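You operate a simulated robot arm through the tools that you are given. There is no shell and no other tool. Be economical: measure what you need, move in short steps, check, and stop when the job is done.

You are at the controls of a simulated robot arm. One attempt, no reset.

## Task
Take the blue-top pad and put it on the right half of the narrow table. Then stack the blue jar that says "No. 62" from the left half of the narrow table on top of the blue jar that says "No. 56". Then close the blue cover. Keep to this order.

It is judged by the outcome, as a careful person would: the job done as asked, and still so three seconds after it is handed in. It fails if anything else is knocked over, pushed out of place, dropped, spilled or broken. A push-on lid holds only when it is set on centred and level and pressed home; a screw cap is set on level and turned clockwise until tight.

## Robot
A 6-joint arm with a two-finger gripper on a trunk, on a base that drives. Base frame: it is fixed to the floor where the robot stands at the start and does not move with it; the origin is under the middle of the robot, x ahead of it, y to its left, z up; the surface under the hand at the start is at about z = 800. Units: mm, degrees, N and s.
With the tool pointing down near the work surface it reaches from about 300 to 740 mm from the robot's upright axis, wherever it stands. Its first joint turns from -166.0 to 166.0 degrees. Places, roughly: blue cover [-1400, -2300, 900]; blue-top pad (8x6x3 cm) [500, 100, 800]; right half of the narrow table [600, -800, 800]. Payload 1.57 kg.
Tool frame: the origin (TCP) lies between the finger pads and is the grasp point; the fingertips stand 21 mm ahead of it; z points along the fingers, y is the line along which they close. Largest opening 70 mm; the body of the gripper starts 50 mm behind the TCP.
Orientation is that of the tool frame in the base frame, as [roll, pitch, yaw] about the fixed x, y, z axes, in that order (R = Rz(yaw) Ry(pitch) Rx(roll)). With the fingers straight down and closing along the base's y, the tool's x points along the base's -x, its y along +y and its z along -z.

## Interface
- The arm moves only by the tool drive_tool. Its argument "deltas" is a list of rows, each a list of 3 entries, a list of its own where there are three numbers: the shift along the tool's x, y, z in m, then the turn, a rotation vector about the tool's x, y, z in degrees, then the opening in per cent of the stroke, from 0 (shut) to 100 (fully open). In form: [[[x, y, z], [wx, wy, wz], grip], ...]. A call has 1 to 10 rows; each row shifts and turns the commanded pose from where the row before left it, along the tool's axes as they then stand. Each row takes 0.2 s and may step no farther than 50 mm and 8.6 degrees from the row before; otherwise, or with a gripper value out of range, the whole call is refused. A pose out of reach is approached as far as the arm can. The call stops where the force on the tool passes 40 N (or 10 N more than at its start, if that is more) or the arm is blocked; 0.2 s more then pass. Each finger halts on what it meets, pressing with about 30 N; the grip force reading is that of the motor and also rises with nothing between the fingers. The clock runs only during rows and for 0.2 s after the last one: add rows that do not move to give the fingers time. It gives the time, the measured TCP pose, the force on the tool (base axes), the opening and the grip force at its end, in the units of the frame above (readings bear some noise), with the torque about the TCP (base axes, N m) and any sound that the robot's microphone picked up.
- Cameras (640 x 400 px; columns grow to the right, rows downward): "scene" is now at [16.1, 125.6, 1484.4]; the picture's right is [-0.36, -0.93, 0.00], its down [-0.68, 0.26, -0.69] and it looks along [0.65, -0.25, -0.72] (base axes); focal length 294 px, centre (320, 200). "wrist" rides on the gripper at [79, 4, -81] in the tool frame; the picture's right is [-0.05, 1.00, 0.00], its down [-0.67, -0.04, -0.74] and it looks along [-0.74, -0.04, 0.67] (tool axes); focal length 256 px, centre (320, 200). There is no depth. A picture from a camera that has moved, and an enlarged one, comes with that camera's place and axes in the base frame and with its lens.
- capture(camera): a new picture of that camera. No time passes.
- roll_base(legs): drives the robot by 1 to 6 legs, each [ahead, left, turn to the left] in mm, mm and degrees, along the robot's own axes; the way and the turn of a leg run together, so that a leg with both is an arc; at most 1500 mm and 180 degrees a leg. The arm and the cameras ride along, it lands a little off, and it stops where it bumps. It gives what a move gives.
- turn_head(pan, tilt): turns the head with the scene camera to pan (to the left, within 155 degrees either way) and tilt (down, from -29 to 69), counted from straight ahead of the robot. It gives what a move gives.
- zoom(camera, box): a new picture of the part [left, top, right, bottom] of that camera's present view, enlarged. No time passes.
- close_job(): hands the job in; it is judged then, once.

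Work in short steps. Places have to be worked out from the pictures, the camera data and where the tool is seen: move nearer, look again, correct. Check each grasp and each placing, and mend what went wrong. You have 165 turns and 112 pictures in all, those below and enlarged ones among them. Open the gripper and draw the arm clear of the work before you hand the job in, unless the task says otherwise; then end with one line.

The tools are called after "Call:" by a JSON object that holds its "api" and its "payload". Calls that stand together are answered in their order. drive_tool: Moves the arm, as the interface text tells. Its arguments: {"type":"object","properties":{"deltas":{"type":"array"}},"required":["deltas"]} The other tools are called the same way: roll_base (legs) drives the base; turn_head (pan, tilt) turns the head that bears the scene camera; capture (camera) takes a picture; zoom (camera, box) takes an enlarged picture of a part of a camera's view; close_job () hands the job in.

At the start:

```text
time: 0.0
position: [401.3, -253.6, 1075.4]
orientation: [-180.0, 0.0, -179.9]
wrist_force: [0.7, 0.8, -0.3]
torque: [-0.01, 0.03, 0.01]
width: 70.1
finger_force: 0.0
robot x, y, heading: [-1.1, -1.0, 0.2]
head pan, tilt: [-21.0, 46.2]
```

scene: 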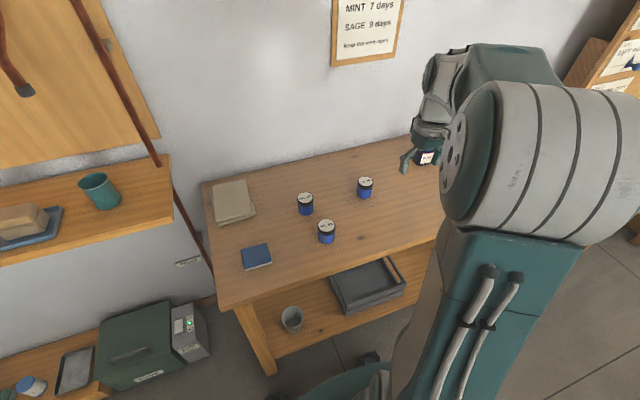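
wrist: 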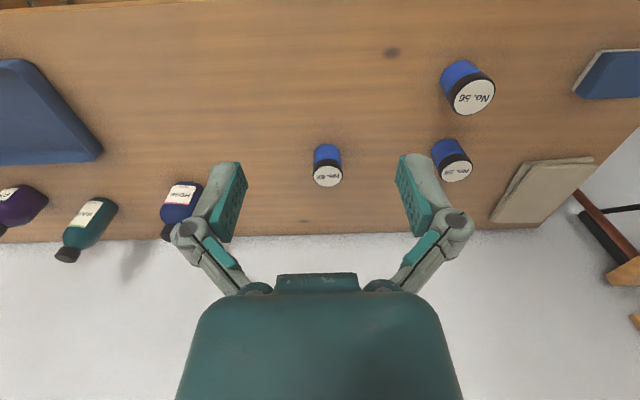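

The table holds three blue jars, the blue-top pad, and a tray with bottles on the right. I zoom to read the jar labels and look at the right part of the table.

Call:
{"api": "zoom", "payload": {"camera": "scene", "box": [200, 150, 440, 300]}}

Call:
{"api": "zoom", "payload": {"camera": "wrist", "box": [280, 40, 640, 265]}}

Call:
{"api": "turn_head", "payload": {"pan": -75, "tilt": 40}}

```text
2.67 times, centred on (320, 225) of scene
camera zoom: at [16.1, 125.6, 1484.4], right [-0.36, -0.93, 0.0], down [-0.68, 0.26, -0.69], along [0.65, -0.25, -0.72], focal length 784 px, centre (320, 133)
```

zoom: 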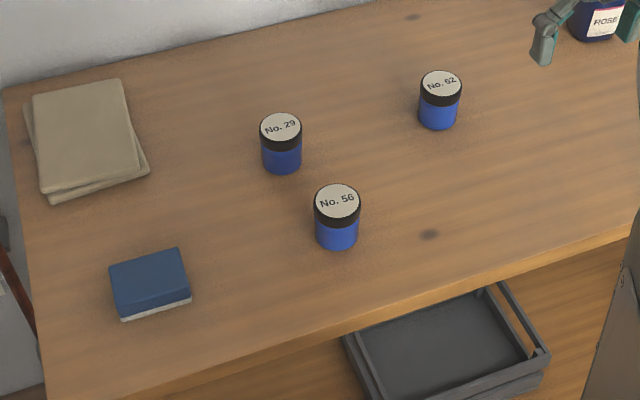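

```text
1.78 times, centred on (460, 152) of wrist
camera zoom: at [322.1, -249.2, 1156.0], right [0.05, 1.0, 0.0], down [0.67, -0.04, 0.74], along [0.74, -0.04, -0.67], focal length 455 px, centre (71, 284)
```

zoom: 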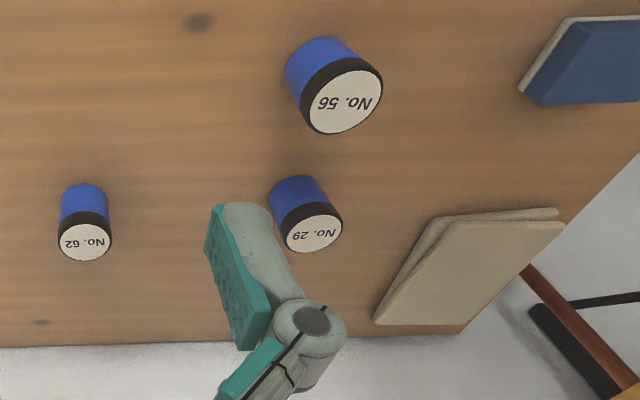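

```text
time: 1.2
position: [402.0, -254.5, 1075.6]
orientation: [-179.9, 0.0, -179.9]
wrist_force: [-0.2, 0.4, -0.1]
torque: [0.0, -0.01, -0.03]
width: 70.1
finger_force: 0.1
robot x, y, heading: [2.2, -2.1, -0.0]
head pan, tilt: [-75.0, 40.0]
```

Call:
{"api": "capture", "payload": {"camera": "scene"}}

```text
107 pictures are left
camera scene: at [-36.9, 72.2, 1493.4], right [-0.97, -0.26, 0.0], down [-0.17, 0.62, -0.77], along [0.2, -0.74, -0.64], focal length 294 px, centre (320, 200)
```

scene: 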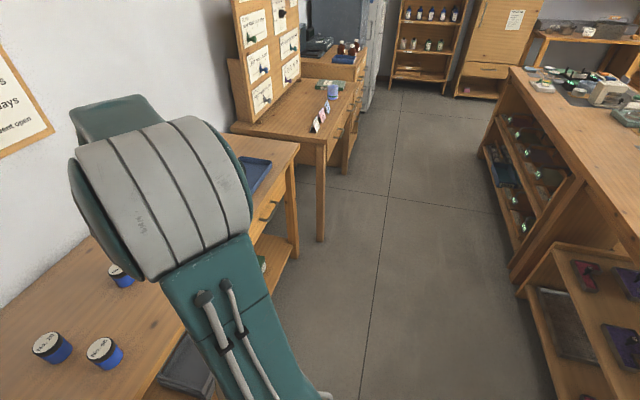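

The jars read 29, 56 and 62, and the pad is at about (481,126) with its short side along x. I move over it, then turn the tool 90°.

Call:
{"api": "drive_tool", "payload": {"deltas": [[[-0.009, 0.0475, 0], [0, 0, 0], 100], [[-0.009, 0.0475, 0], [0, 0, 0], 100], [[-0.009, 0.0475, 0], [0, 0, 0], 100], [[-0.009, 0.0475, 0], [0, 0, 0], 100], [[-0.009, 0.0475, 0], [0, 0, 0], 100], [[-0.009, 0.0475, 0], [0, 0, 0], 100], [[-0.009, 0.0475, 0], [0, 0, 0], 100], [[-0.009, 0.0475, 0], [0, 0, 0], 100]]}}

Call:
{"api": "drive_tool", "payload": {"deltas": [[[0, 0, 0], [0, 0, 8.5], 100], [[0, 0, 0], [0, 0, 8.5], 100], [[0, 0, 0], [0, 0, 8.5], 100], [[0, 0, 0], [0, 0, 8.5], 100], [[0, 0, 0], [0, 0, 8.5], 100], [[0, 0, 0], [0, 0, 8.5], 100], [[0, 0, 0], [0, 0, 8.5], 100], [[0, 0, 0], [0, 0, 8.5], 100], [[0, 0, 0], [0, 0, 8.5], 100], [[0, 0, 0], [0, 0, 8.5], 100]]}}

Call:
{"api": "drive_tool", "payload": {"deltas": [[[0, 0, 0.04], [0, 0, 5], 100], [[0, 0, 0.04], [0, 0, 0], 100], [[0, 0, 0.03], [0, 0, 0], 100], [[0, 0, 0], [0, 0, 0], 100]]}}

Call:
{"api": "capture", "payload": {"camera": "wrist"}}

Call:
{"api": "turn_head", "payload": {"pan": -5, "tilt": 50}}

Call:
{"api": "capture", "payload": {"camera": "scene"}}

```text
time: 3.0
position: [472.9, 129.6, 1075.9]
orientation: [-180.0, 0.0, -180.0]
wrist_force: [-1.5, 0.0, 2.0]
torque: [-0.05, -0.02, -0.02]
width: 69.9
finger_force: 0.0
robot x, y, heading: [1.2, -2.0, -0.1]
head pan, tilt: [-75.0, 40.0]
```

```text
time: 5.2
position: [474.3, 128.0, 1075.3]
orientation: [180.0, 0.0, 94.9]
wrist_force: [-0.1, -0.2, -0.3]
torque: [0.0, -0.04, -0.03]
width: 69.7
finger_force: 0.0
robot x, y, heading: [1.6, -0.8, -0.1]
head pan, tilt: [-75.0, 40.0]
```

```text
time: 6.2
position: [472.8, 128.3, 964.1]
orientation: [180.0, 0.0, 90.0]
wrist_force: [-0.1, 0.3, 0.0]
torque: [-0.01, -0.01, -0.02]
width: 70.0
finger_force: 0.0
robot x, y, heading: [-4.0, -0.6, -0.3]
head pan, tilt: [-75.0, 40.0]
```

```text
106 pictures are left
camera wrist: at [477.1, 207.8, 1044.8], right [1.0, -0.05, 0.0], down [-0.03, -0.67, 0.75], along [-0.04, -0.74, -0.67], focal length 256 px, centre (320, 200)
```

wrist: 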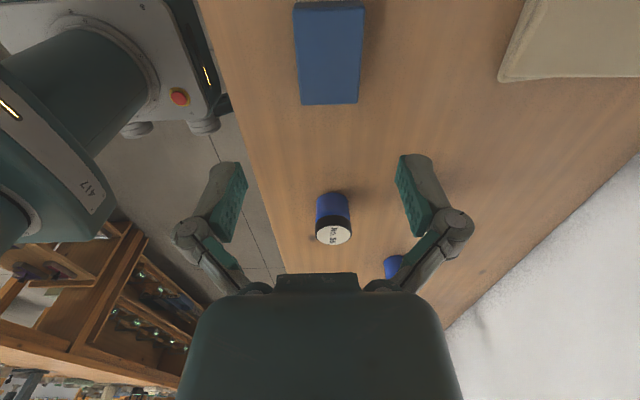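

```text
time: 7.6
position: [473.8, 127.1, 963.8]
orientation: [180.0, 0.1, 90.1]
wrist_force: [0.0, -0.2, -0.9]
torque: [0.02, -0.01, -0.01]
width: 69.9
finger_force: 0.0
robot x, y, heading: [1.5, -2.6, -0.0]
head pan, tilt: [-5.0, 50.0]
```

```text
105 pictures are left
camera scene: at [18.2, 149.6, 1479.0], right [-0.09, -1.0, 0.0], down [-0.76, 0.07, -0.64], along [0.64, -0.06, -0.77], focal length 294 px, centre (320, 200)
```

scene: 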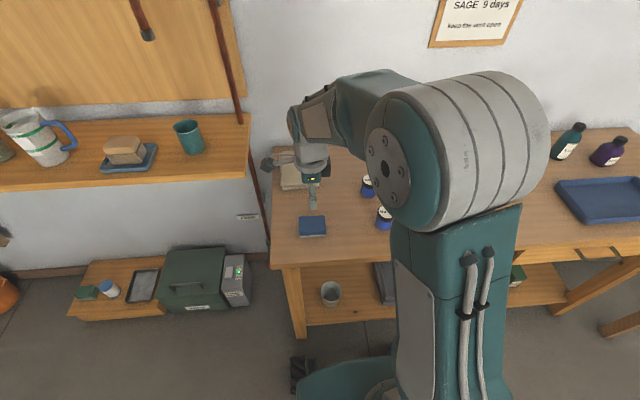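

The pad's top is about z 813, centred at (480,127). I shift 7 mm in x, go down to just above it and look.

Call:
{"api": "drive_tool", "payload": {"deltas": [[[0, 0.0065, 0.04], [0, 0, 0], 100], [[0, 0, 0.04], [0, 0, 0], 100], [[0, 0, 0.035], [0, 0, 0], 100], [[0, 0, 0], [0, 0, 0], 100]]}}

Call:
{"api": "capture", "payload": {"camera": "wrist"}}

Call:
{"api": "zoom", "payload": {"camera": "scene", "box": [260, 140, 400, 250]}}

```text
time: 8.6
position: [479.4, 128.4, 848.6]
orientation: [-180.0, 0.1, 90.1]
wrist_force: [1.0, 0.3, -0.2]
torque: [0.02, -0.01, -0.01]
width: 70.2
finger_force: 0.2
robot x, y, heading: [-0.6, -0.4, -0.1]
head pan, tilt: [-5.0, 50.0]
```

```text
104 pictures are left
camera wrist: at [483.3, 208.1, 930.2], right [1.0, -0.05, 0.0], down [-0.03, -0.67, 0.75], along [-0.04, -0.74, -0.67], focal length 256 px, centre (320, 200)
```

wrist: 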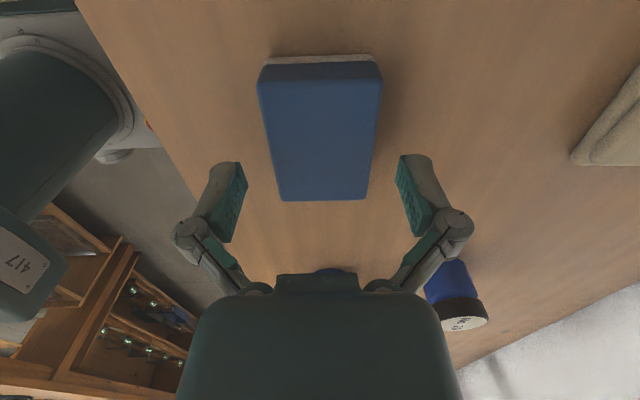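

```text
3.64 times, centred on (330, 195) of scene
camera zoom: at [18.5, 149.8, 1479.0], right [-0.09, -1.0, 0.0], down [-0.76, 0.07, -0.64], along [0.64, -0.06, -0.77], focal length 1070 px, centre (284, 218)
```

zoom: 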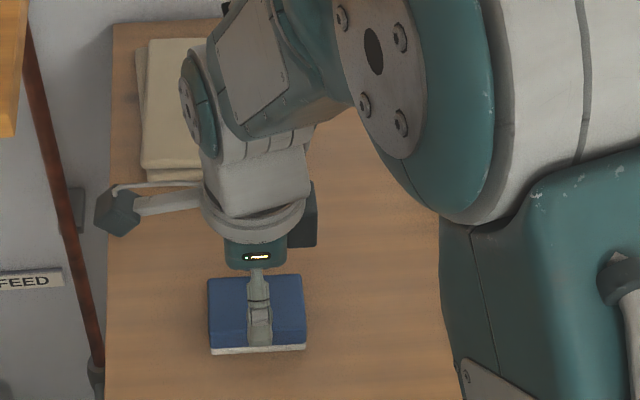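

Pad spans x 448–509, centred y≈119; I shift −9 mm in y and go down around it, then close.

Call:
{"api": "drive_tool", "payload": {"deltas": [[[-0.009, 0, 0], [0, 0, 0], 100], [[0, 0, 0.015], [0, 0, 0], 100], [[0, 0, 0.012], [0, 0, 0], 100], [[0, 0, 0.011], [0, 0, 0], 100], [[0, 0, 0], [0, 0, 0], 100]]}}

Call:
{"api": "capture", "payload": {"camera": "wrist"}}

```text
time: 9.8
position: [479.4, 118.1, 812.2]
orientation: [-179.9, 0.0, 90.2]
wrist_force: [0.4, 0.4, 0.2]
torque: [0.01, 0.03, 0.0]
width: 69.8
finger_force: 0.0
robot x, y, heading: [0.9, 4.3, -0.1]
head pan, tilt: [-5.0, 50.0]
```

```text
102 pictures are left
camera wrist: at [483.4, 198.6, 893.1], right [1.0, -0.05, 0.0], down [-0.03, -0.67, 0.75], along [-0.04, -0.74, -0.67], focal length 256 px, centre (320, 200)
```

wrist: 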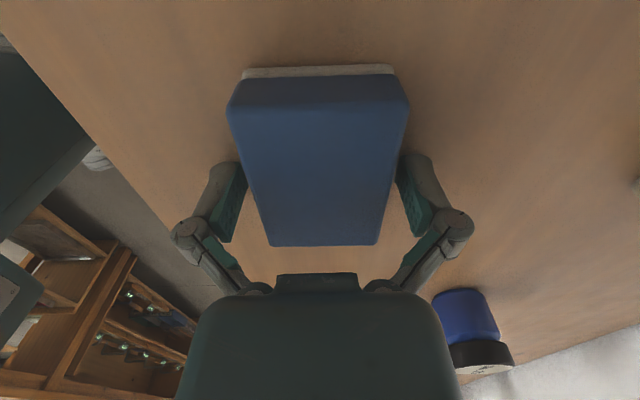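

The fingers straddle the pad; I close.

Call:
{"api": "drive_tool", "payload": {"deltas": [[[0, 0, 0], [0, 0, 0], 75], [[0, 0, 0], [0, 0, 0], 50], [[0, 0, 0], [0, 0, 0], 50], [[0, 0, 0], [0, 0, 0], 50]]}}

Call:
{"api": "drive_tool", "payload": {"deltas": [[[0, 0, -0.01], [0, 0, 0], 50], [[0, 0, -0.04], [0, 0, 0], 50], [[0, 0, -0.045], [0, 0, 0], 50], [[0, 0, -0.045], [0, 0, 0], 50], [[0, 0, 0], [0, 0, 0], 50]]}}

Call:
{"api": "capture", "payload": {"camera": "wrist"}}

```text
time: 10.4
position: [479.4, 119.2, 816.6]
orientation: [180.0, 0.1, 89.9]
wrist_force: [-6.8, -2.0, 16.0]
torque: [0.16, 0.19, 0.03]
width: 51.7
finger_force: 31.7
robot x, y, heading: [-1.0, -1.2, -0.0]
head pan, tilt: [-5.0, 50.0]
stopped in row 2: the force on the tool passed its limit at 49 N (the readings are from after the stop); the commanded pose is now the measured one
```

```text
time: 11.6
position: [478.9, 119.2, 953.7]
orientation: [-179.9, 0.1, 90.1]
wrist_force: [-0.5, -0.4, -0.2]
torque: [-0.02, -0.01, 0.0]
width: 51.7
finger_force: 30.0
robot x, y, heading: [-0.2, 1.0, 0.0]
head pan, tilt: [-5.0, 50.0]
```

```text
101 pictures are left
camera wrist: at [483.1, 199.6, 1035.1], right [1.0, -0.05, 0.0], down [-0.03, -0.67, 0.75], along [-0.04, -0.74, -0.67], focal length 256 px, centre (320, 200)
```

wrist: 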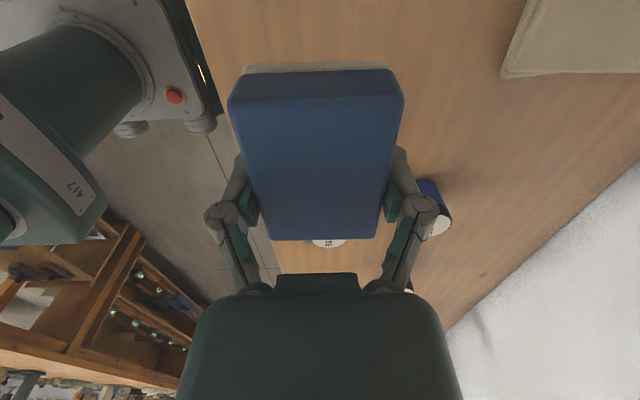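

Pad is held (soft, 51.7 mm). I raise a bit and drive the base 480 mm to the right, then look at the right half.

Call:
{"api": "drive_tool", "payload": {"deltas": [[[0, 0, -0.04], [0, 0, 0], 50], [[0, 0, -0.04], [0, 0, 0], 50], [[0, 0, 0], [0, 0, 0], 50]]}}

Call:
{"api": "roll_base", "payload": {"legs": [[0, -480, 0]]}}

Call:
{"api": "turn_head", "payload": {"pan": -40, "tilt": 50}}

Call:
{"api": "capture", "payload": {"camera": "scene"}}

Call:
{"api": "capture", "payload": {"camera": "wrist"}}

```text
time: 12.4
position: [479.3, 119.9, 1033.7]
orientation: [-179.9, 0.2, 90.0]
wrist_force: [0.3, 0.4, -1.8]
torque: [0.02, 0.01, -0.01]
width: 51.4
finger_force: 30.2
robot x, y, heading: [1.0, -0.3, 0.0]
head pan, tilt: [-5.0, 50.0]
```

```text
time: 15.2
position: [479.1, -355.8, 1035.2]
orientation: [-180.0, 0.2, 90.2]
wrist_force: [-0.3, 0.0, -0.7]
torque: [0.0, -0.03, 0.0]
width: 51.4
finger_force: 29.2
robot x, y, heading: [-0.2, -473.7, -0.2]
head pan, tilt: [-5.0, 50.0]
```

```text
time: 16.2
position: [480.2, -359.1, 1034.5]
orientation: [-179.8, 0.0, 90.1]
wrist_force: [-0.2, 0.0, -1.2]
torque: [-0.03, 0.0, 0.0]
width: 51.3
finger_force: 30.0
robot x, y, heading: [-0.2, -479.7, 0.2]
head pan, tilt: [-40.0, 50.0]
```

```text
100 pictures are left
camera scene: at [1.0, -372.3, 1479.1], right [-0.64, -0.77, 0.0], down [-0.59, 0.49, -0.64], along [0.49, -0.41, -0.77], focal length 294 px, centre (320, 200)
```

scene: 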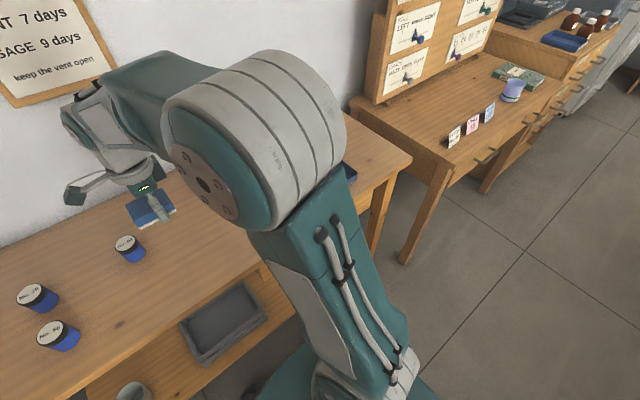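

```text
99 pictures are left
camera wrist: at [483.8, -279.3, 1115.0], right [1.0, -0.05, 0.0], down [-0.03, -0.67, 0.74], along [-0.04, -0.74, -0.67], focal length 256 px, centre (320, 200)
```

wrist: 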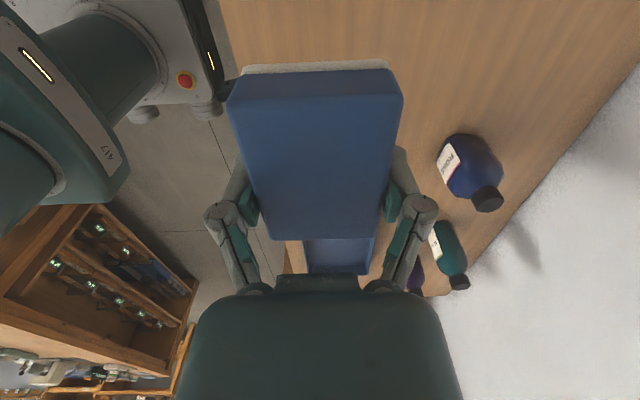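

The free spot at (480,−535) lies between the table's middle (y≈−422) and the tray (edge ≈−640). I move there and lower.

Call:
{"api": "drive_tool", "payload": {"deltas": [[[-0.044, 0, 0], [0, 0, 0], 50], [[-0.044, 0, 0], [0, 0, 0], 50], [[-0.044, 0, 0], [0, 0, 0], 50], [[-0.044, 0, 0], [0, 0, 0], 50], [[0, 0, 0.045], [0, 0, 0], 50], [[0, 0, 0.045], [0, 0, 0], 50], [[0, 0, 0.04], [0, 0, 0], 50], [[0, 0, 0], [0, 0, 0], 50]]}}

Call:
{"api": "capture", "payload": {"camera": "wrist"}}

Call:
{"api": "capture", "payload": {"camera": "scene"}}

```text
time: 18.1
position: [481.8, -535.2, 904.4]
orientation: [180.0, 0.0, 90.2]
wrist_force: [0.1, -0.5, -1.2]
torque: [-0.01, 0.0, 0.05]
width: 51.5
finger_force: 30.4
robot x, y, heading: [0.5, -477.3, 0.1]
head pan, tilt: [-40.0, 50.0]
```

```text
98 pictures are left
camera wrist: at [484.9, -455.4, 985.4], right [1.0, -0.05, 0.0], down [-0.03, -0.67, 0.74], along [-0.04, -0.74, -0.67], focal length 256 px, centre (320, 200)
```

wrist: 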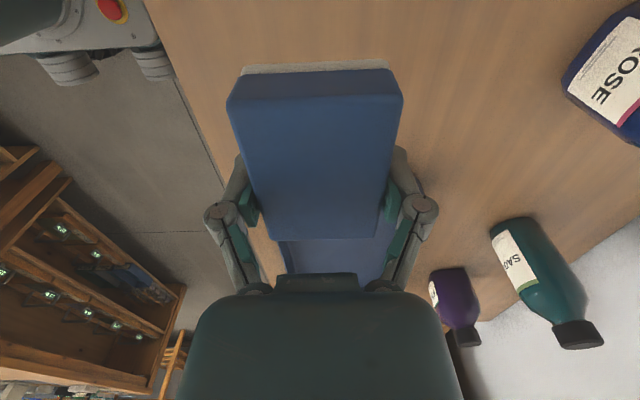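

```text
97 pictures are left
camera scene: at [1.2, -372.2, 1479.1], right [-0.64, -0.77, 0.0], down [-0.59, 0.49, -0.64], along [0.49, -0.41, -0.77], focal length 294 px, centre (320, 200)
```

scene: 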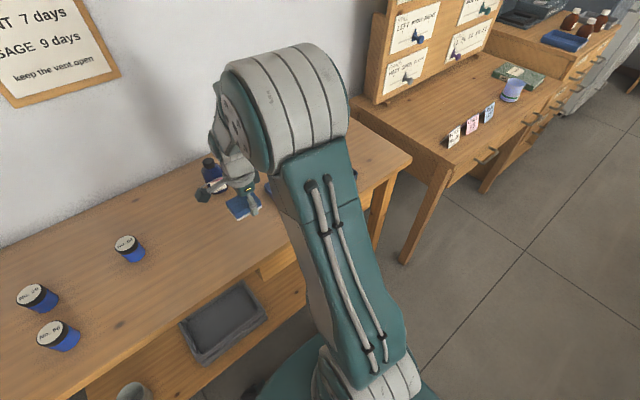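

The spot is clear of the tray. I lower to the table.

Call:
{"api": "drive_tool", "payload": {"deltas": [[[0, 0, 0.04], [0, 0, 0], 50], [[0, 0, 0.035], [0, 0, 0], 50], [[0, 0, 0.006], [0, 0, 0], 50], [[0, 0, 0.004], [0, 0, 0], 50], [[0, 0, 0], [0, 0, 0], 50]]}}

Call:
{"api": "zoom", "payload": {"camera": "scene", "box": [180, 140, 300, 240]}}

```text
time: 19.2
position: [480.5, -533.8, 819.2]
orientation: [-179.9, 0.0, 90.1]
wrist_force: [-0.2, -0.1, -0.8]
torque: [0.04, 0.0, -0.02]
width: 51.3
finger_force: 30.1
robot x, y, heading: [1.5, -478.5, 0.1]
head pan, tilt: [-40.0, 50.0]
```

```text
4.00 times, centred on (240, 190) of scene
camera zoom: at [1.3, -372.3, 1479.2], right [-0.64, -0.77, 0.0], down [-0.59, 0.49, -0.64], along [0.49, -0.41, -0.77], focal length 1176 px, centre (640, 240)
```

zoom: 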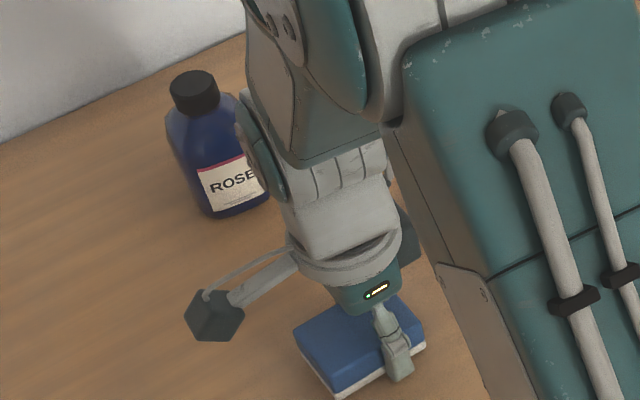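

No contact yet; I go down in 2 mm steps until force shows.

Call:
{"api": "drive_tool", "payload": {"deltas": [[[0, 0, 0.002], [0, 0, 0], 50], [[0, 0, 0.001], [0, 0, 0], 50], [[0, 0, 0], [0, 0, 0], 50]]}}

```text
time: 20.1
position: [481.0, -536.9, 816.1]
orientation: [-179.9, 0.1, 90.2]
wrist_force: [-0.4, -0.3, -1.7]
torque: [-0.03, 0.0, 0.01]
width: 51.5
finger_force: 29.9
robot x, y, heading: [3.5, -479.3, -0.1]
head pan, tilt: [-40.0, 50.0]
```

Call:
{"api": "drive_tool", "payload": {"deltas": [[[0, 0, 0.002], [0, 0, 0], 50], [[0, 0, 0.0015], [0, 0, 0], 50], [[0, 0, 0], [0, 0, 0], 50]]}}

```text
time: 20.8
position: [480.7, -534.3, 816.0]
orientation: [179.8, -0.1, 90.2]
wrist_force: [-7.9, 1.6, 16.0]
torque: [0.07, 0.47, -0.05]
width: 51.4
finger_force: 30.4
robot x, y, heading: [2.3, -479.1, 0.2]
head pan, tilt: [-40.0, 50.0]
stopped in row 3: the force on the tool passed its limit at 42 N (the readings are from after the stop); the commanded pose is now the measured one
```

Contact with the table at 816. I release and rise.

Call:
{"api": "drive_tool", "payload": {"deltas": [[[0, 0, 0], [0, 0, 0], 100], [[0, 0, 0], [0, 0, 0], 100], [[0, 0, 0], [0, 0, 0], 100]]}}

Call:
{"api": "drive_tool", "payload": {"deltas": [[[0, 0, -0.02], [0, 0, 0], 100], [[0, 0, -0.04], [0, 0, 0], 100], [[0, 0, -0.045], [0, 0, 0], 100], [[0, 0, -0.045], [0, 0, 0], 100], [[0, 0, -0.045], [0, 0, 0], 100], [[0, 0, 0], [0, 0, 0], 100]]}}

Call:
{"api": "capture", "payload": {"camera": "wrist"}}

```text
time: 21.6
position: [481.7, -535.9, 815.9]
orientation: [179.8, 0.0, 90.2]
wrist_force: [-0.5, 0.3, -0.5]
torque: [0.01, 0.01, 0.01]
width: 69.9
finger_force: 0.1
robot x, y, heading: [-3.2, -475.8, 0.2]
head pan, tilt: [-40.0, 50.0]
```

```text
time: 22.9
position: [480.8, -534.4, 1010.7]
orientation: [179.8, 0.0, 90.2]
wrist_force: [-0.1, -1.2, -0.5]
torque: [0.01, -0.01, 0.02]
width: 69.9
finger_force: 0.1
robot x, y, heading: [0.3, -473.6, 0.2]
head pan, tilt: [-40.0, 50.0]
```

```text
95 pictures are left
camera wrist: at [484.4, -455.0, 1091.3], right [1.0, -0.05, 0.0], down [-0.03, -0.67, 0.74], along [-0.04, -0.74, -0.67], focal length 256 px, centre (320, 200)
```

wrist: 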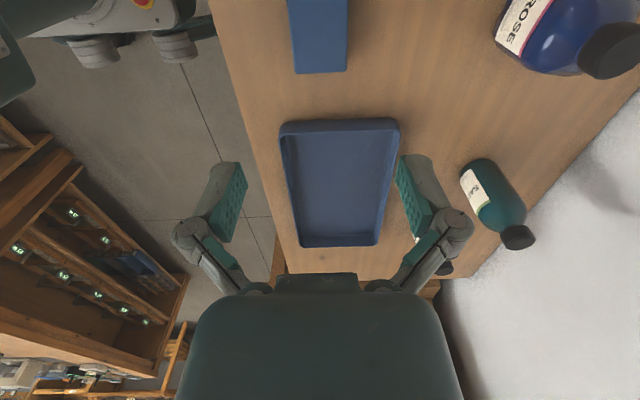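

The pad stands well on the right half, clear of the tray. I drive back left 280 mm and move toward the No. 62 jar.

Call:
{"api": "roll_base", "payload": {"legs": [[0, 280, 0]]}}

Call:
{"api": "drive_tool", "payload": {"deltas": [[[0.02, 0.03, 0], [0, 0, 0], 100], [[0.02, 0.03, 0], [0, 0, 0], 100], [[0, 0.02, 0], [0, 0, 0], 100], [[0, 0, 0], [0, 0, 0], 100]]}}

Call:
{"api": "turn_head", "payload": {"pan": 0, "tilt": 50}}

Call:
{"api": "capture", "payload": {"camera": "wrist"}}

Call:
{"api": "capture", "payload": {"camera": "scene"}}

```text
time: 24.9
position: [480.5, -263.3, 1009.4]
orientation: [179.8, -0.2, 90.1]
wrist_force: [-0.1, -1.2, 0.1]
torque: [0.08, 0.01, -0.05]
width: 70.0
finger_force: 0.0
robot x, y, heading: [-2.4, -198.2, 0.0]
head pan, tilt: [-40.0, 50.0]
```

```text
time: 25.9
position: [560.3, -212.0, 1010.8]
orientation: [180.0, 0.2, 90.1]
wrist_force: [-0.2, 0.8, 0.5]
torque: [-0.02, -0.03, -0.01]
width: 70.1
finger_force: 0.0
robot x, y, heading: [-1.5, -196.6, -0.0]
head pan, tilt: [-40.0, 50.0]
```

```text
time: 27.0
position: [560.7, -216.9, 1009.0]
orientation: [179.7, 0.1, 90.1]
wrist_force: [-0.2, -0.2, -0.4]
torque: [0.02, -0.03, 0.0]
width: 70.0
finger_force: 0.1
robot x, y, heading: [-2.3, -202.1, 0.1]
head pan, tilt: [0.0, 50.0]
```

```text
94 pictures are left
camera wrist: at [563.8, -137.0, 1090.9], right [1.0, -0.05, 0.0], down [-0.04, -0.67, 0.75], along [-0.04, -0.74, -0.67], focal length 256 px, centre (320, 200)
```

wrist: 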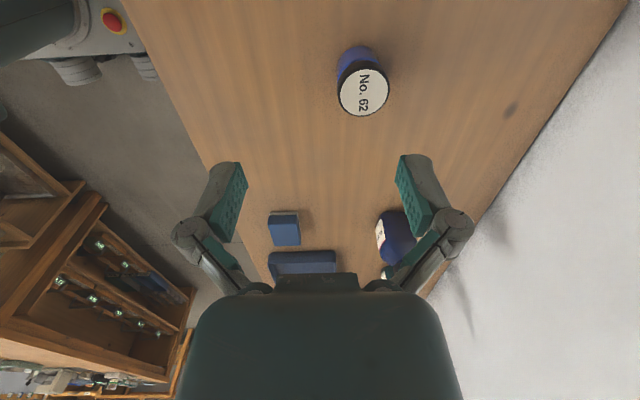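

```text
93 pictures are left
camera scene: at [18.8, -45.4, 1479.1], right [0.0, -1.0, 0.0], down [-0.77, 0.0, -0.64], along [0.64, 0.0, -0.77], focal length 294 px, centre (320, 200)
```

scene: 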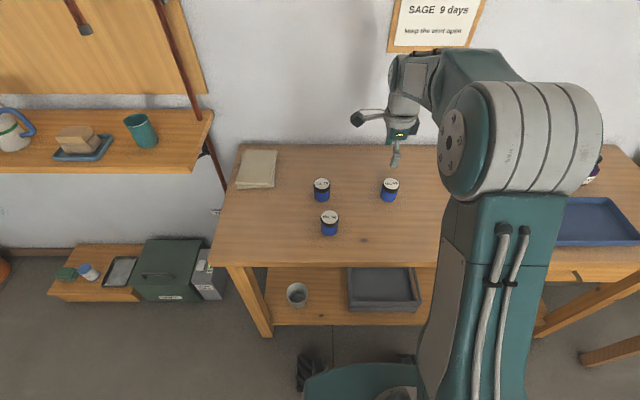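

Jar 62 is near (595,−244). I move above it, lowering to z 945, and look.

Call:
{"api": "drive_tool", "payload": {"deltas": [[[-0.014, 0.018, 0.03], [0, 0, 0], 100], [[-0.014, 0.018, 0.03], [0, 0, 0], 100], [[0, 0, 0], [0, 0, 0], 100]]}}

Call:
{"api": "capture", "payload": {"camera": "wrist"}}

Call:
{"api": "zoom", "payload": {"camera": "scene", "box": [300, 120, 460, 220]}}

```text
time: 27.8
position: [597.0, -246.1, 950.0]
orientation: [179.8, 0.2, 90.1]
wrist_force: [-0.3, -0.3, -0.5]
torque: [0.01, 0.01, -0.03]
width: 70.1
finger_force: 0.1
robot x, y, heading: [0.2, -201.1, 0.2]
head pan, tilt: [0.0, 50.0]
```

```text
92 pictures are left
camera wrist: at [599.2, -165.8, 1031.1], right [1.0, -0.05, 0.0], down [-0.04, -0.67, 0.75], along [-0.04, -0.74, -0.67], focal length 256 px, centre (320, 200)
```

wrist: 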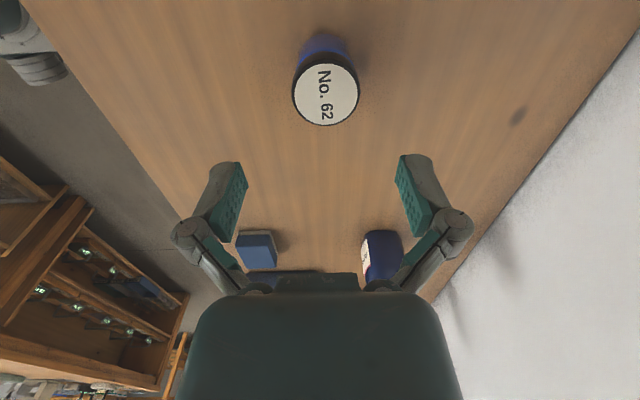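

```text
4.00 times, centred on (380, 170) of scene
camera zoom: at [19.0, -45.5, 1479.1], right [0.0, -1.0, 0.0], down [-0.77, 0.0, -0.64], along [0.64, 0.0, -0.77], focal length 1176 px, centre (80, 320)
```

zoom: 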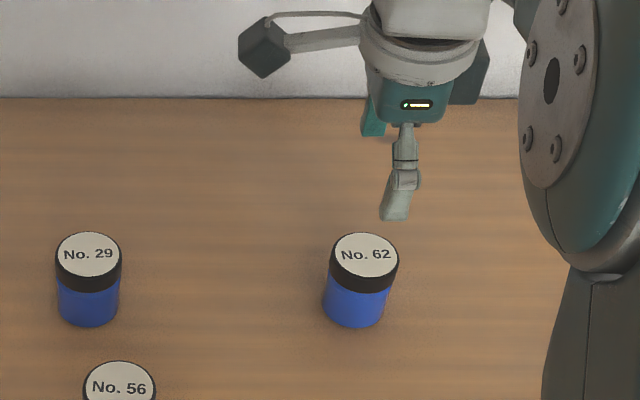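

Lid about z 852, centre ≈(599,−251), Ø≈50. I lower to 900 and check again.

Call:
{"api": "drive_tool", "payload": {"deltas": [[[-0.005, 0.001, 0.025], [0, 0, 0], 100], [[0, 0, 0.025], [0, 0, 0], 100], [[0, 0, 0], [0, 0, 0], 100]]}}

Call:
{"api": "capture", "payload": {"camera": "wrist"}}

Call:
{"api": "zoom", "payload": {"camera": "scene", "box": [340, 130, 460, 210]}}

```text
time: 28.6
position: [596.3, -250.0, 900.1]
orientation: [179.7, 0.1, 90.1]
wrist_force: [-0.1, -0.3, -0.6]
torque: [-0.02, -0.03, 0.0]
width: 70.2
finger_force: 0.1
robot x, y, heading: [3.5, -200.3, 0.0]
head pan, tilt: [0.0, 50.0]
```

```text
90 pictures are left
camera wrist: at [599.8, -171.0, 981.0], right [1.0, -0.05, 0.0], down [-0.04, -0.67, 0.75], along [-0.04, -0.74, -0.67], focal length 256 px, centre (320, 200)
```

wrist: 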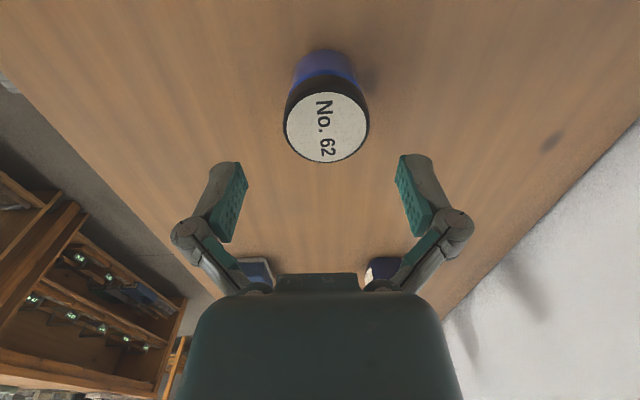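

```text
5.00 times, centred on (400, 170) of scene
camera zoom: at [19.0, -45.3, 1479.1], right [0.0, -1.0, 0.0], down [-0.77, 0.0, -0.64], along [0.64, 0.0, -0.77], focal length 1471 px, centre (-80, 350)
```

zoom: 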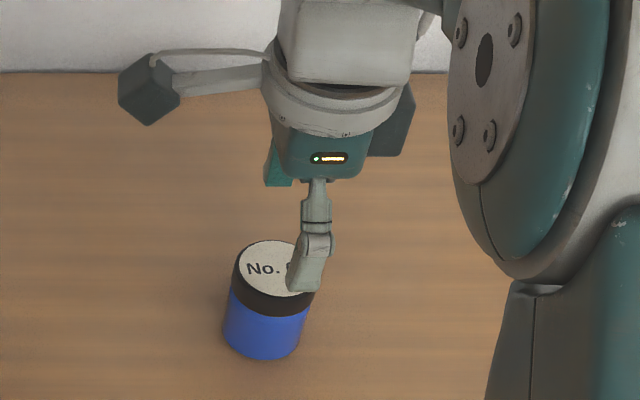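

Jar centre (599.5,−249), lid top ≈857. I shift 3 mm and go down to z 828.

Call:
{"api": "drive_tool", "payload": {"deltas": [[[0.001, 0.003, 0.02], [0, 0, 0], 100], [[0, 0, 0.02], [0, 0, 0], 100], [[0, 0, 0.02], [0, 0, 0], 100], [[0, 0, 0.012], [0, 0, 0], 100], [[0, 0, 0], [0, 0, 0], 100]]}}

Call:
{"api": "capture", "payload": {"camera": "wrist"}}

```text
time: 29.8
position: [599.7, -250.3, 827.8]
orientation: [179.8, 0.1, 90.1]
wrist_force: [0.5, 0.9, -0.4]
torque: [-0.01, 0.01, 0.06]
width: 70.0
finger_force: 0.0
robot x, y, heading: [-0.6, -199.3, 0.2]
head pan, tilt: [0.0, 50.0]
```

```text
88 pictures are left
camera wrist: at [604.4, -169.9, 908.3], right [1.0, -0.05, 0.0], down [-0.04, -0.67, 0.75], along [-0.04, -0.74, -0.67], focal length 256 px, centre (320, 200)
```

wrist: 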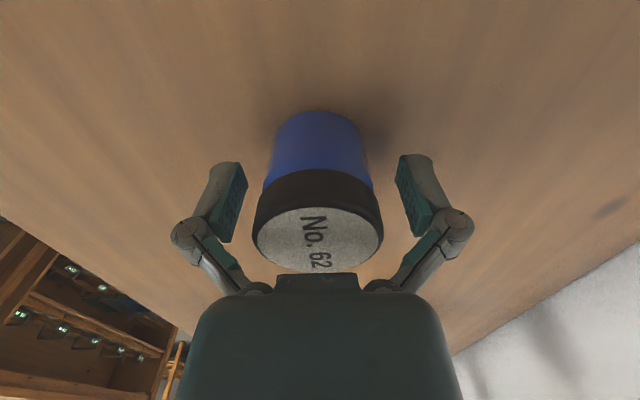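

Jar is centred between the fingers; I close and check.

Call:
{"api": "drive_tool", "payload": {"deltas": [[[0, 0, 0], [0, 0, 0], 80], [[0, 0, 0], [0, 0, 0], 65], [[0, 0, 0], [0, 0, 0], 50], [[0, 0, 0], [0, 0, 0], 50], [[0, 0, 0], [0, 0, 0], 50]]}}

Call:
{"api": "capture", "payload": {"camera": "wrist"}}

```text
time: 31.0
position: [600.8, -249.3, 827.4]
orientation: [179.7, 0.1, 90.1]
wrist_force: [-0.3, 0.0, 4.1]
torque: [0.01, 0.09, 0.01]
width: 46.7
finger_force: 30.5
robot x, y, heading: [-1.3, -195.7, -0.1]
head pan, tilt: [0.0, 50.0]
```

```text
87 pictures are left
camera wrist: at [604.5, -169.9, 908.9], right [1.0, -0.05, 0.0], down [-0.04, -0.67, 0.75], along [-0.04, -0.74, -0.67], focal length 256 px, centre (320, 200)
```

wrist: 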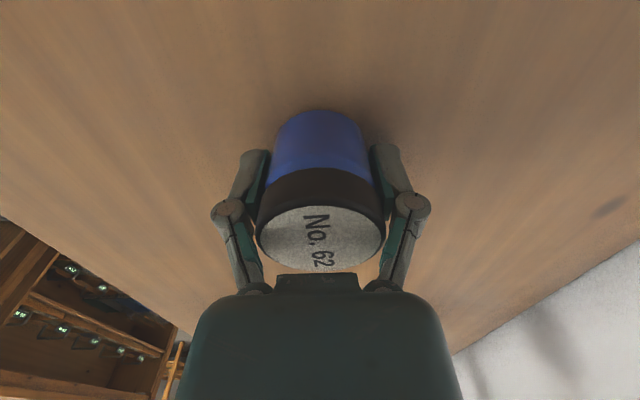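

Gripped at 46.7 mm. I lift straight and check the grasp, and look at jar 56 with the scene camera.

Call:
{"api": "drive_tool", "payload": {"deltas": [[[0, 0, -0.01], [0, 0, 0], 50], [[0, 0, -0.04], [0, 0, 0], 50], [[0, 0, -0.045], [0, 0, 0], 50], [[0, 0, -0.045], [0, 0, 0], 50], [[0, 0, -0.03], [0, 0, 0], 50], [[0, 0, 0], [0, 0, 0], 50]]}}

Call:
{"api": "capture", "payload": {"camera": "wrist"}}

Call:
{"api": "zoom", "payload": {"camera": "scene", "box": [280, 130, 440, 250]}}

```text
time: 32.4
position: [600.1, -249.7, 1000.0]
orientation: [179.8, 0.1, 90.2]
wrist_force: [-0.5, 0.4, -0.9]
torque: [0.03, 0.02, -0.02]
width: 46.4
finger_force: 30.1
robot x, y, heading: [-1.7, -202.5, 0.1]
head pan, tilt: [0.0, 50.0]
```

```text
86 pictures are left
camera wrist: at [603.8, -169.4, 1080.7], right [1.0, -0.05, 0.0], down [-0.04, -0.67, 0.75], along [-0.04, -0.74, -0.67], focal length 256 px, centre (320, 200)
```

wrist: 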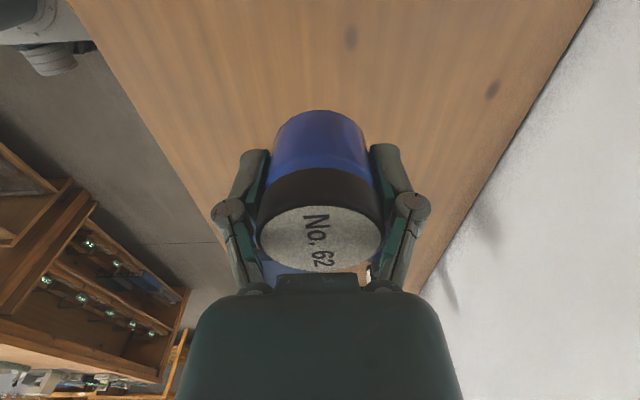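

```text
3.33 times, centred on (360, 190) of scene
camera zoom: at [18.9, -45.3, 1479.1], right [0.0, -1.0, 0.0], down [-0.77, 0.0, -0.64], along [0.64, 0.0, -0.77], focal length 980 px, centre (187, 233)
```

zoom: 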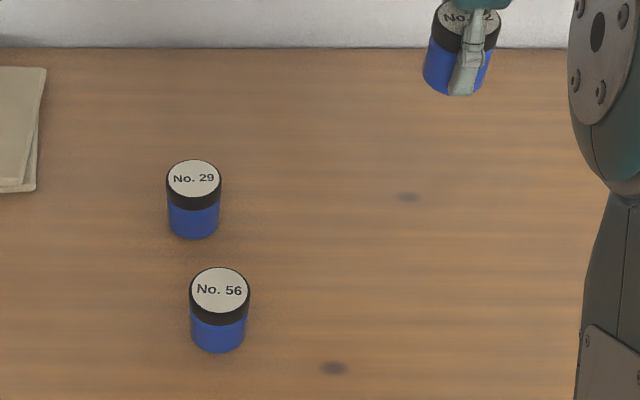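

62 is held firmly and level. Jar 56 ≈(480,−69); I move to (480,−100) at height and look with the wrist camera.

Call:
{"api": "drive_tool", "payload": {"deltas": [[[0.0375, -0.03, 0], [0, 0, 0], 50], [[0.0375, -0.03, 0], [0, 0, 0], 50], [[0.0375, -0.03, 0], [0, 0, 0], 50], [[0.0375, -0.03, 0], [0, 0, 0], 50], [[0, 0, 0], [0, 0, 0], 50], [[0, 0, 0], [0, 0, 0], 50]]}}

Call:
{"api": "capture", "payload": {"camera": "wrist"}}

Call:
{"api": "zoom", "payload": {"camera": "scene", "box": [270, 130, 390, 250]}}

```text
time: 33.8
position: [479.2, -99.3, 999.5]
orientation: [179.8, 0.0, 90.1]
wrist_force: [0.1, 0.3, -0.6]
torque: [-0.01, 0.01, 0.01]
width: 46.6
finger_force: 29.6
robot x, y, heading: [-0.6, -201.3, 0.3]
head pan, tilt: [0.0, 50.0]
```

```text
84 pictures are left
camera wrist: at [483.2, -20.3, 1079.5], right [1.0, -0.05, 0.0], down [-0.04, -0.66, 0.75], along [-0.04, -0.75, -0.67], focal length 256 px, centre (320, 200)
```

wrist: 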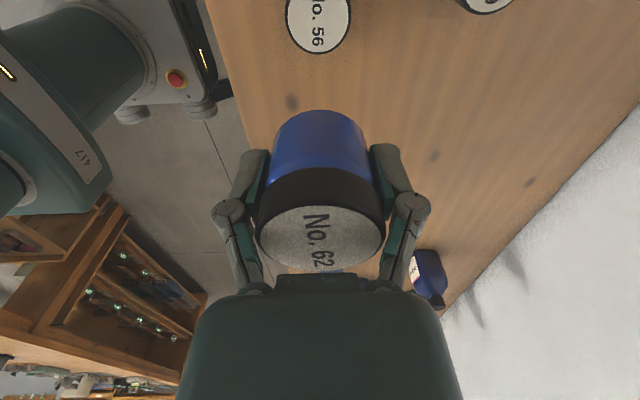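

```text
3.33 times, centred on (330, 190) of scene
camera zoom: at [18.4, -44.9, 1479.0], right [0.0, -1.0, 0.0], down [-0.77, 0.0, -0.64], along [0.64, 0.0, -0.77], focal length 980 px, centre (287, 233)
```

zoom: 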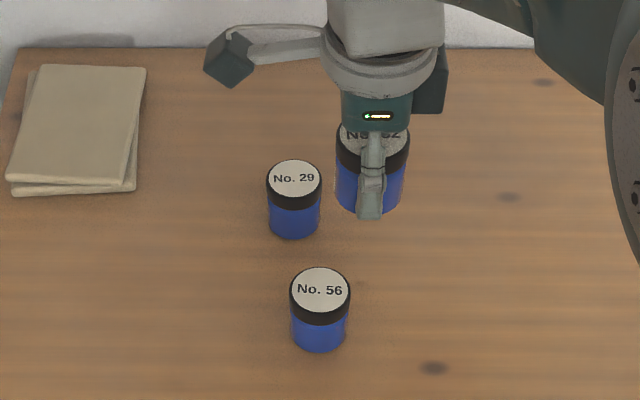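

Jar 56's lid is at (479.7,−70), both cameras agreeing. I move over it and lower to z 920, then check.

Call:
{"api": "drive_tool", "payload": {"deltas": [[[0.0295, 0.0, 0], [0, 0, 0], 50], [[0, 0, 0.04], [0, 0, 0], 50], [[0, 0, 0.04], [0, 0, 0], 50], [[0, 0, 0], [0, 0, 0], 50], [[0, 0, 0], [0, 0, 0], 50]]}}

Call:
{"api": "capture", "payload": {"camera": "wrist"}}

Call:
{"api": "zoom", "payload": {"camera": "scene", "box": [280, 140, 380, 240]}}

```text
time: 35.0
position: [480.2, -68.8, 919.3]
orientation: [179.8, 0.1, 90.1]
wrist_force: [0.2, 0.0, -0.7]
torque: [0.03, -0.01, 0.02]
width: 46.5
finger_force: 29.8
robot x, y, heading: [-0.2, -200.2, -0.1]
head pan, tilt: [0.0, 50.0]
```

```text
82 pictures are left
camera wrist: at [483.8, 10.1, 998.5], right [1.0, -0.05, 0.0], down [-0.04, -0.66, 0.75], along [-0.04, -0.75, -0.67], focal length 256 px, centre (320, 200)
```

wrist: 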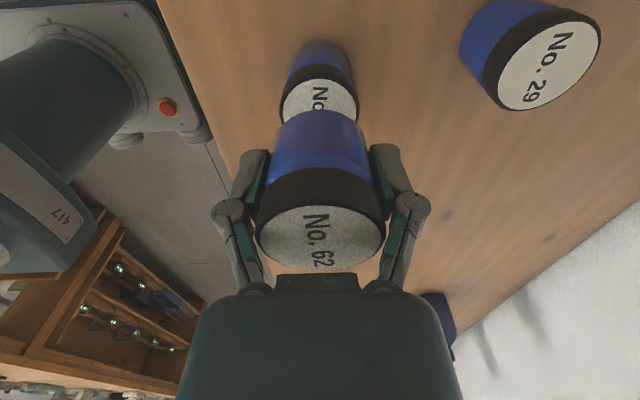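

```text
4.00 times, centred on (330, 190) of scene
camera zoom: at [18.6, -44.4, 1479.0], right [0.0, -1.0, 0.0], down [-0.77, 0.0, -0.64], along [0.64, 0.0, -0.77], focal length 1176 px, centre (280, 240)
```

zoom: 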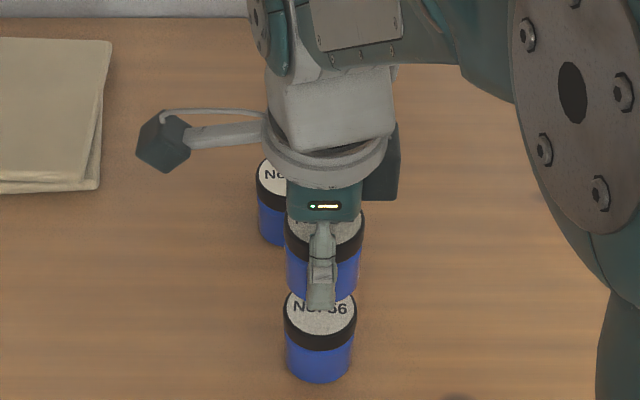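

Alignment agrees within about 1 mm. I lower to 900 and then in small steps until contact.

Call:
{"api": "drive_tool", "payload": {"deltas": [[[0, 0, 0.012], [0, 0, 0], 50], [[0, 0, 0.006], [0, 0, 0], 50], [[0, 0, 0], [0, 0, 0], 50]]}}

Call:
{"api": "drive_tool", "payload": {"deltas": [[[0, 0, 0.001], [0, 0, 0], 50], [[0, 0, 0.001], [0, 0, 0], 50], [[0, 0, 0], [0, 0, 0], 50]]}}

Call:
{"api": "zoom", "payload": {"camera": "scene", "box": [290, 170, 370, 240]}}

Call:
{"api": "capture", "payload": {"camera": "wrist"}}

```text
time: 35.8
position: [479.4, -70.2, 898.9]
orientation: [179.8, 0.1, 90.1]
wrist_force: [0.2, 0.0, -0.2]
torque: [0.02, -0.01, 0.02]
width: 46.3
finger_force: 29.9
robot x, y, heading: [-0.9, -200.6, 0.1]
head pan, tilt: [0.0, 50.0]
```

```text
time: 36.6
position: [480.0, -70.1, 897.1]
orientation: [179.8, 0.1, 90.1]
wrist_force: [0.5, 0.3, -0.6]
torque: [0.0, -0.01, 0.01]
width: 46.4
finger_force: 29.9
robot x, y, heading: [0.9, -198.7, -0.1]
head pan, tilt: [0.0, 50.0]
```

```text
5.71 times, centred on (330, 205) of scene
camera zoom: at [18.5, -44.3, 1479.0], right [0.0, -1.0, 0.0], down [-0.77, 0.0, -0.64], along [0.64, 0.0, -0.77], focal length 1681 px, centre (263, 171)
```

zoom: 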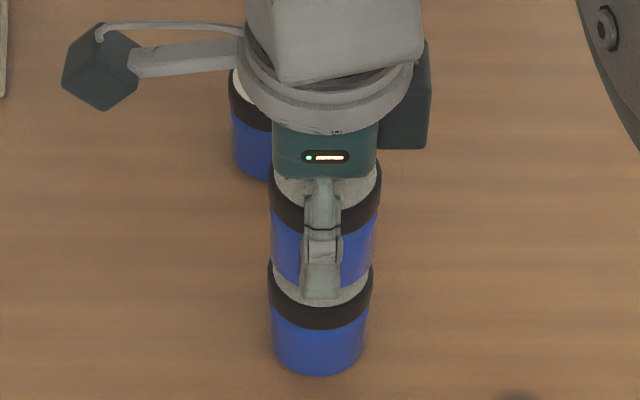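

```text
79 pictures are left
camera wrist: at [483.5, 10.1, 978.3], right [1.0, -0.05, 0.0], down [-0.04, -0.66, 0.75], along [-0.04, -0.75, -0.67], focal length 256 px, centre (320, 200)
```

wrist: 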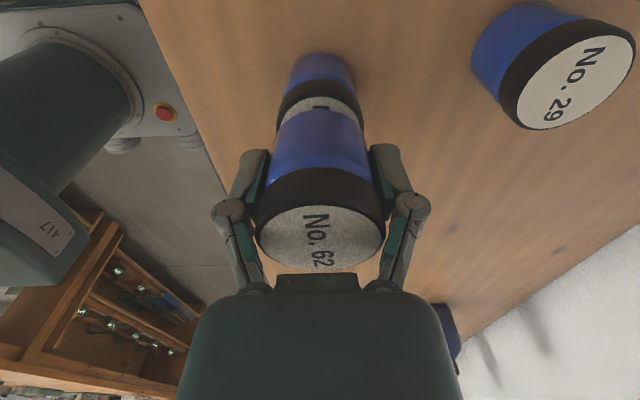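

No contact yet; I keep stepping down.

Call:
{"api": "drive_tool", "payload": {"deltas": [[[0, 0, 0.0015], [0, 0, 0], 50], [[0, 0, 0.0015], [0, 0, 0], 50], [[0, 0, 0], [0, 0, 0], 50]]}}

Call:
{"api": "zoom", "payload": {"camera": "wrist", "box": [240, 30, 400, 140]}}

```text
time: 37.4
position: [479.2, -70.2, 895.6]
orientation: [179.8, 0.1, 90.2]
wrist_force: [0.3, -0.1, -0.9]
torque: [0.05, -0.01, -0.02]
width: 46.2
finger_force: 30.5
robot x, y, heading: [-3.1, -202.5, 0.0]
head pan, tilt: [0.0, 50.0]
```

```text
3.64 times, centred on (320, 85) of wrist
camera zoom: at [483.7, 10.2, 975.4], right [1.0, -0.05, 0.0], down [-0.04, -0.66, 0.75], along [-0.04, -0.75, -0.67], focal length 931 px, centre (320, 618)
```

zoom: 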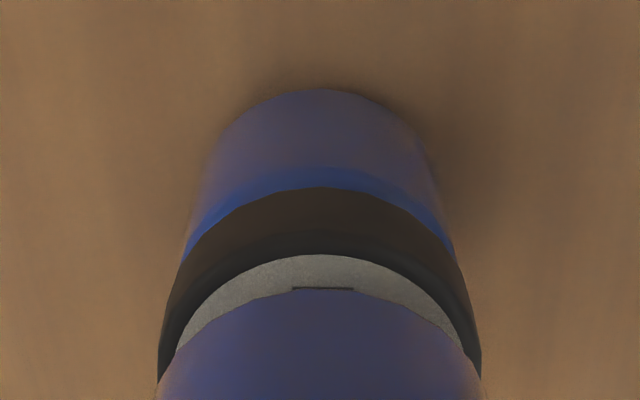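

Call:
{"api": "drive_tool", "payload": {"deltas": [[[0, 0, 0.001], [0, 0, 0], 50], [[0, 0, 0.001], [0, 0, 0], 50], [[0, 0, 0.001], [0, 0, 0], 50], [[0, 0, 0], [0, 0, 0], 50]]}}

Call:
{"api": "zoom", "payload": {"camera": "wrist", "box": [240, 30, 400, 140]}}

Call:
{"api": "zoom", "payload": {"camera": "scene", "box": [290, 170, 370, 240]}}

```text
time: 38.4
position: [480.4, -68.9, 892.6]
orientation: [179.8, 0.1, 90.1]
wrist_force: [-0.2, -0.4, -0.7]
torque: [0.01, -0.01, -0.03]
width: 46.3
finger_force: 29.8
robot x, y, heading: [-3.4, -201.5, -0.2]
head pan, tilt: [0.0, 50.0]
```

```text
3.64 times, centred on (320, 85) of wrist
camera zoom: at [483.5, 10.2, 972.6], right [1.0, -0.05, 0.0], down [-0.04, -0.66, 0.75], along [-0.04, -0.75, -0.67], focal length 931 px, centre (320, 618)
```

zoom: 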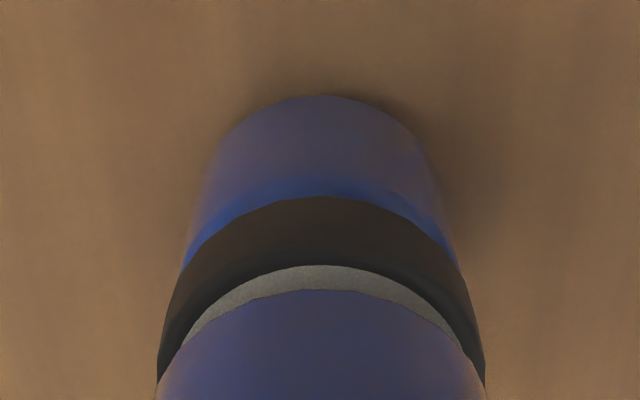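

```text
5.71 times, centred on (330, 205) of scene
camera zoom: at [18.5, -44.3, 1479.0], right [0.0, -1.0, 0.0], down [-0.77, 0.0, -0.64], along [0.64, 0.0, -0.77], focal length 1681 px, centre (263, 171)
```

zoom: 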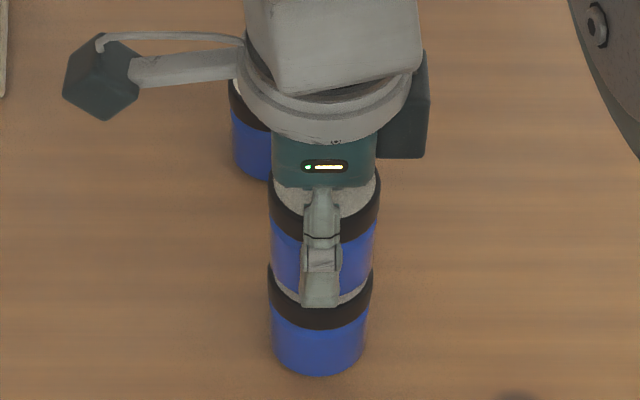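

Call:
{"api": "drive_tool", "payload": {"deltas": [[[0, 0, 0.001], [0, 0, 0], 50], [[0, 0.0005, 0.001], [0, 0, 0], 50], [[0, 0, 0.0005], [0, 0, 0], 50], [[0, 0, 0], [0, 0, 0], 50]]}}

Call:
{"api": "zoom", "payload": {"camera": "wrist", "box": [240, 30, 400, 140]}}

```text
time: 39.4
position: [480.2, -69.5, 889.2]
orientation: [179.8, 0.1, 90.1]
wrist_force: [0.0, 0.2, -1.2]
torque: [0.01, 0.0, 0.0]
width: 46.4
finger_force: 29.9
robot x, y, heading: [0.9, -202.3, -0.1]
head pan, tilt: [0.0, 50.0]
```

```text
3.64 times, centred on (320, 85) of wrist
camera zoom: at [484.2, 10.4, 970.0], right [1.0, -0.05, 0.0], down [-0.04, -0.66, 0.75], along [-0.04, -0.75, -0.67], focal length 931 px, centre (320, 618)
```

zoom: 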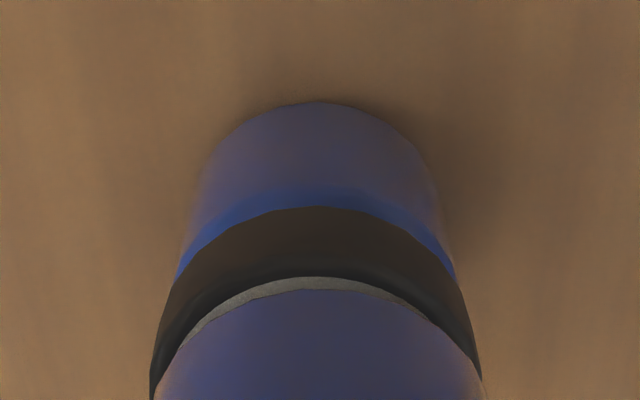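

Call:
{"api": "drive_tool", "payload": {"deltas": [[[0, 0, 0.0007], [0, 0, 0], 50], [[0, 0, 0.0007], [0, 0, 0], 50], [[0, 0, 0], [0, 0, 0], 50]]}}

Call:
{"api": "zoom", "payload": {"camera": "wrist", "box": [240, 30, 400, 140]}}

```text
time: 40.2
position: [480.7, -69.4, 887.1]
orientation: [179.8, 0.1, 90.1]
wrist_force: [0.0, -0.6, -0.3]
torque: [0.01, 0.01, 0.0]
width: 46.5
finger_force: 30.1
robot x, y, heading: [1.5, -198.4, 0.2]
head pan, tilt: [0.0, 50.0]
```

```text
3.64 times, centred on (320, 85) of wrist
camera zoom: at [484.3, 10.3, 968.5], right [1.0, -0.05, 0.0], down [-0.04, -0.66, 0.75], along [-0.04, -0.75, -0.67], focal length 931 px, centre (320, 618)
```

zoom: 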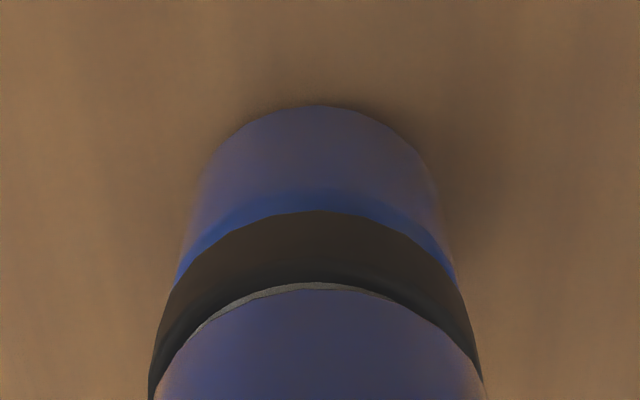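

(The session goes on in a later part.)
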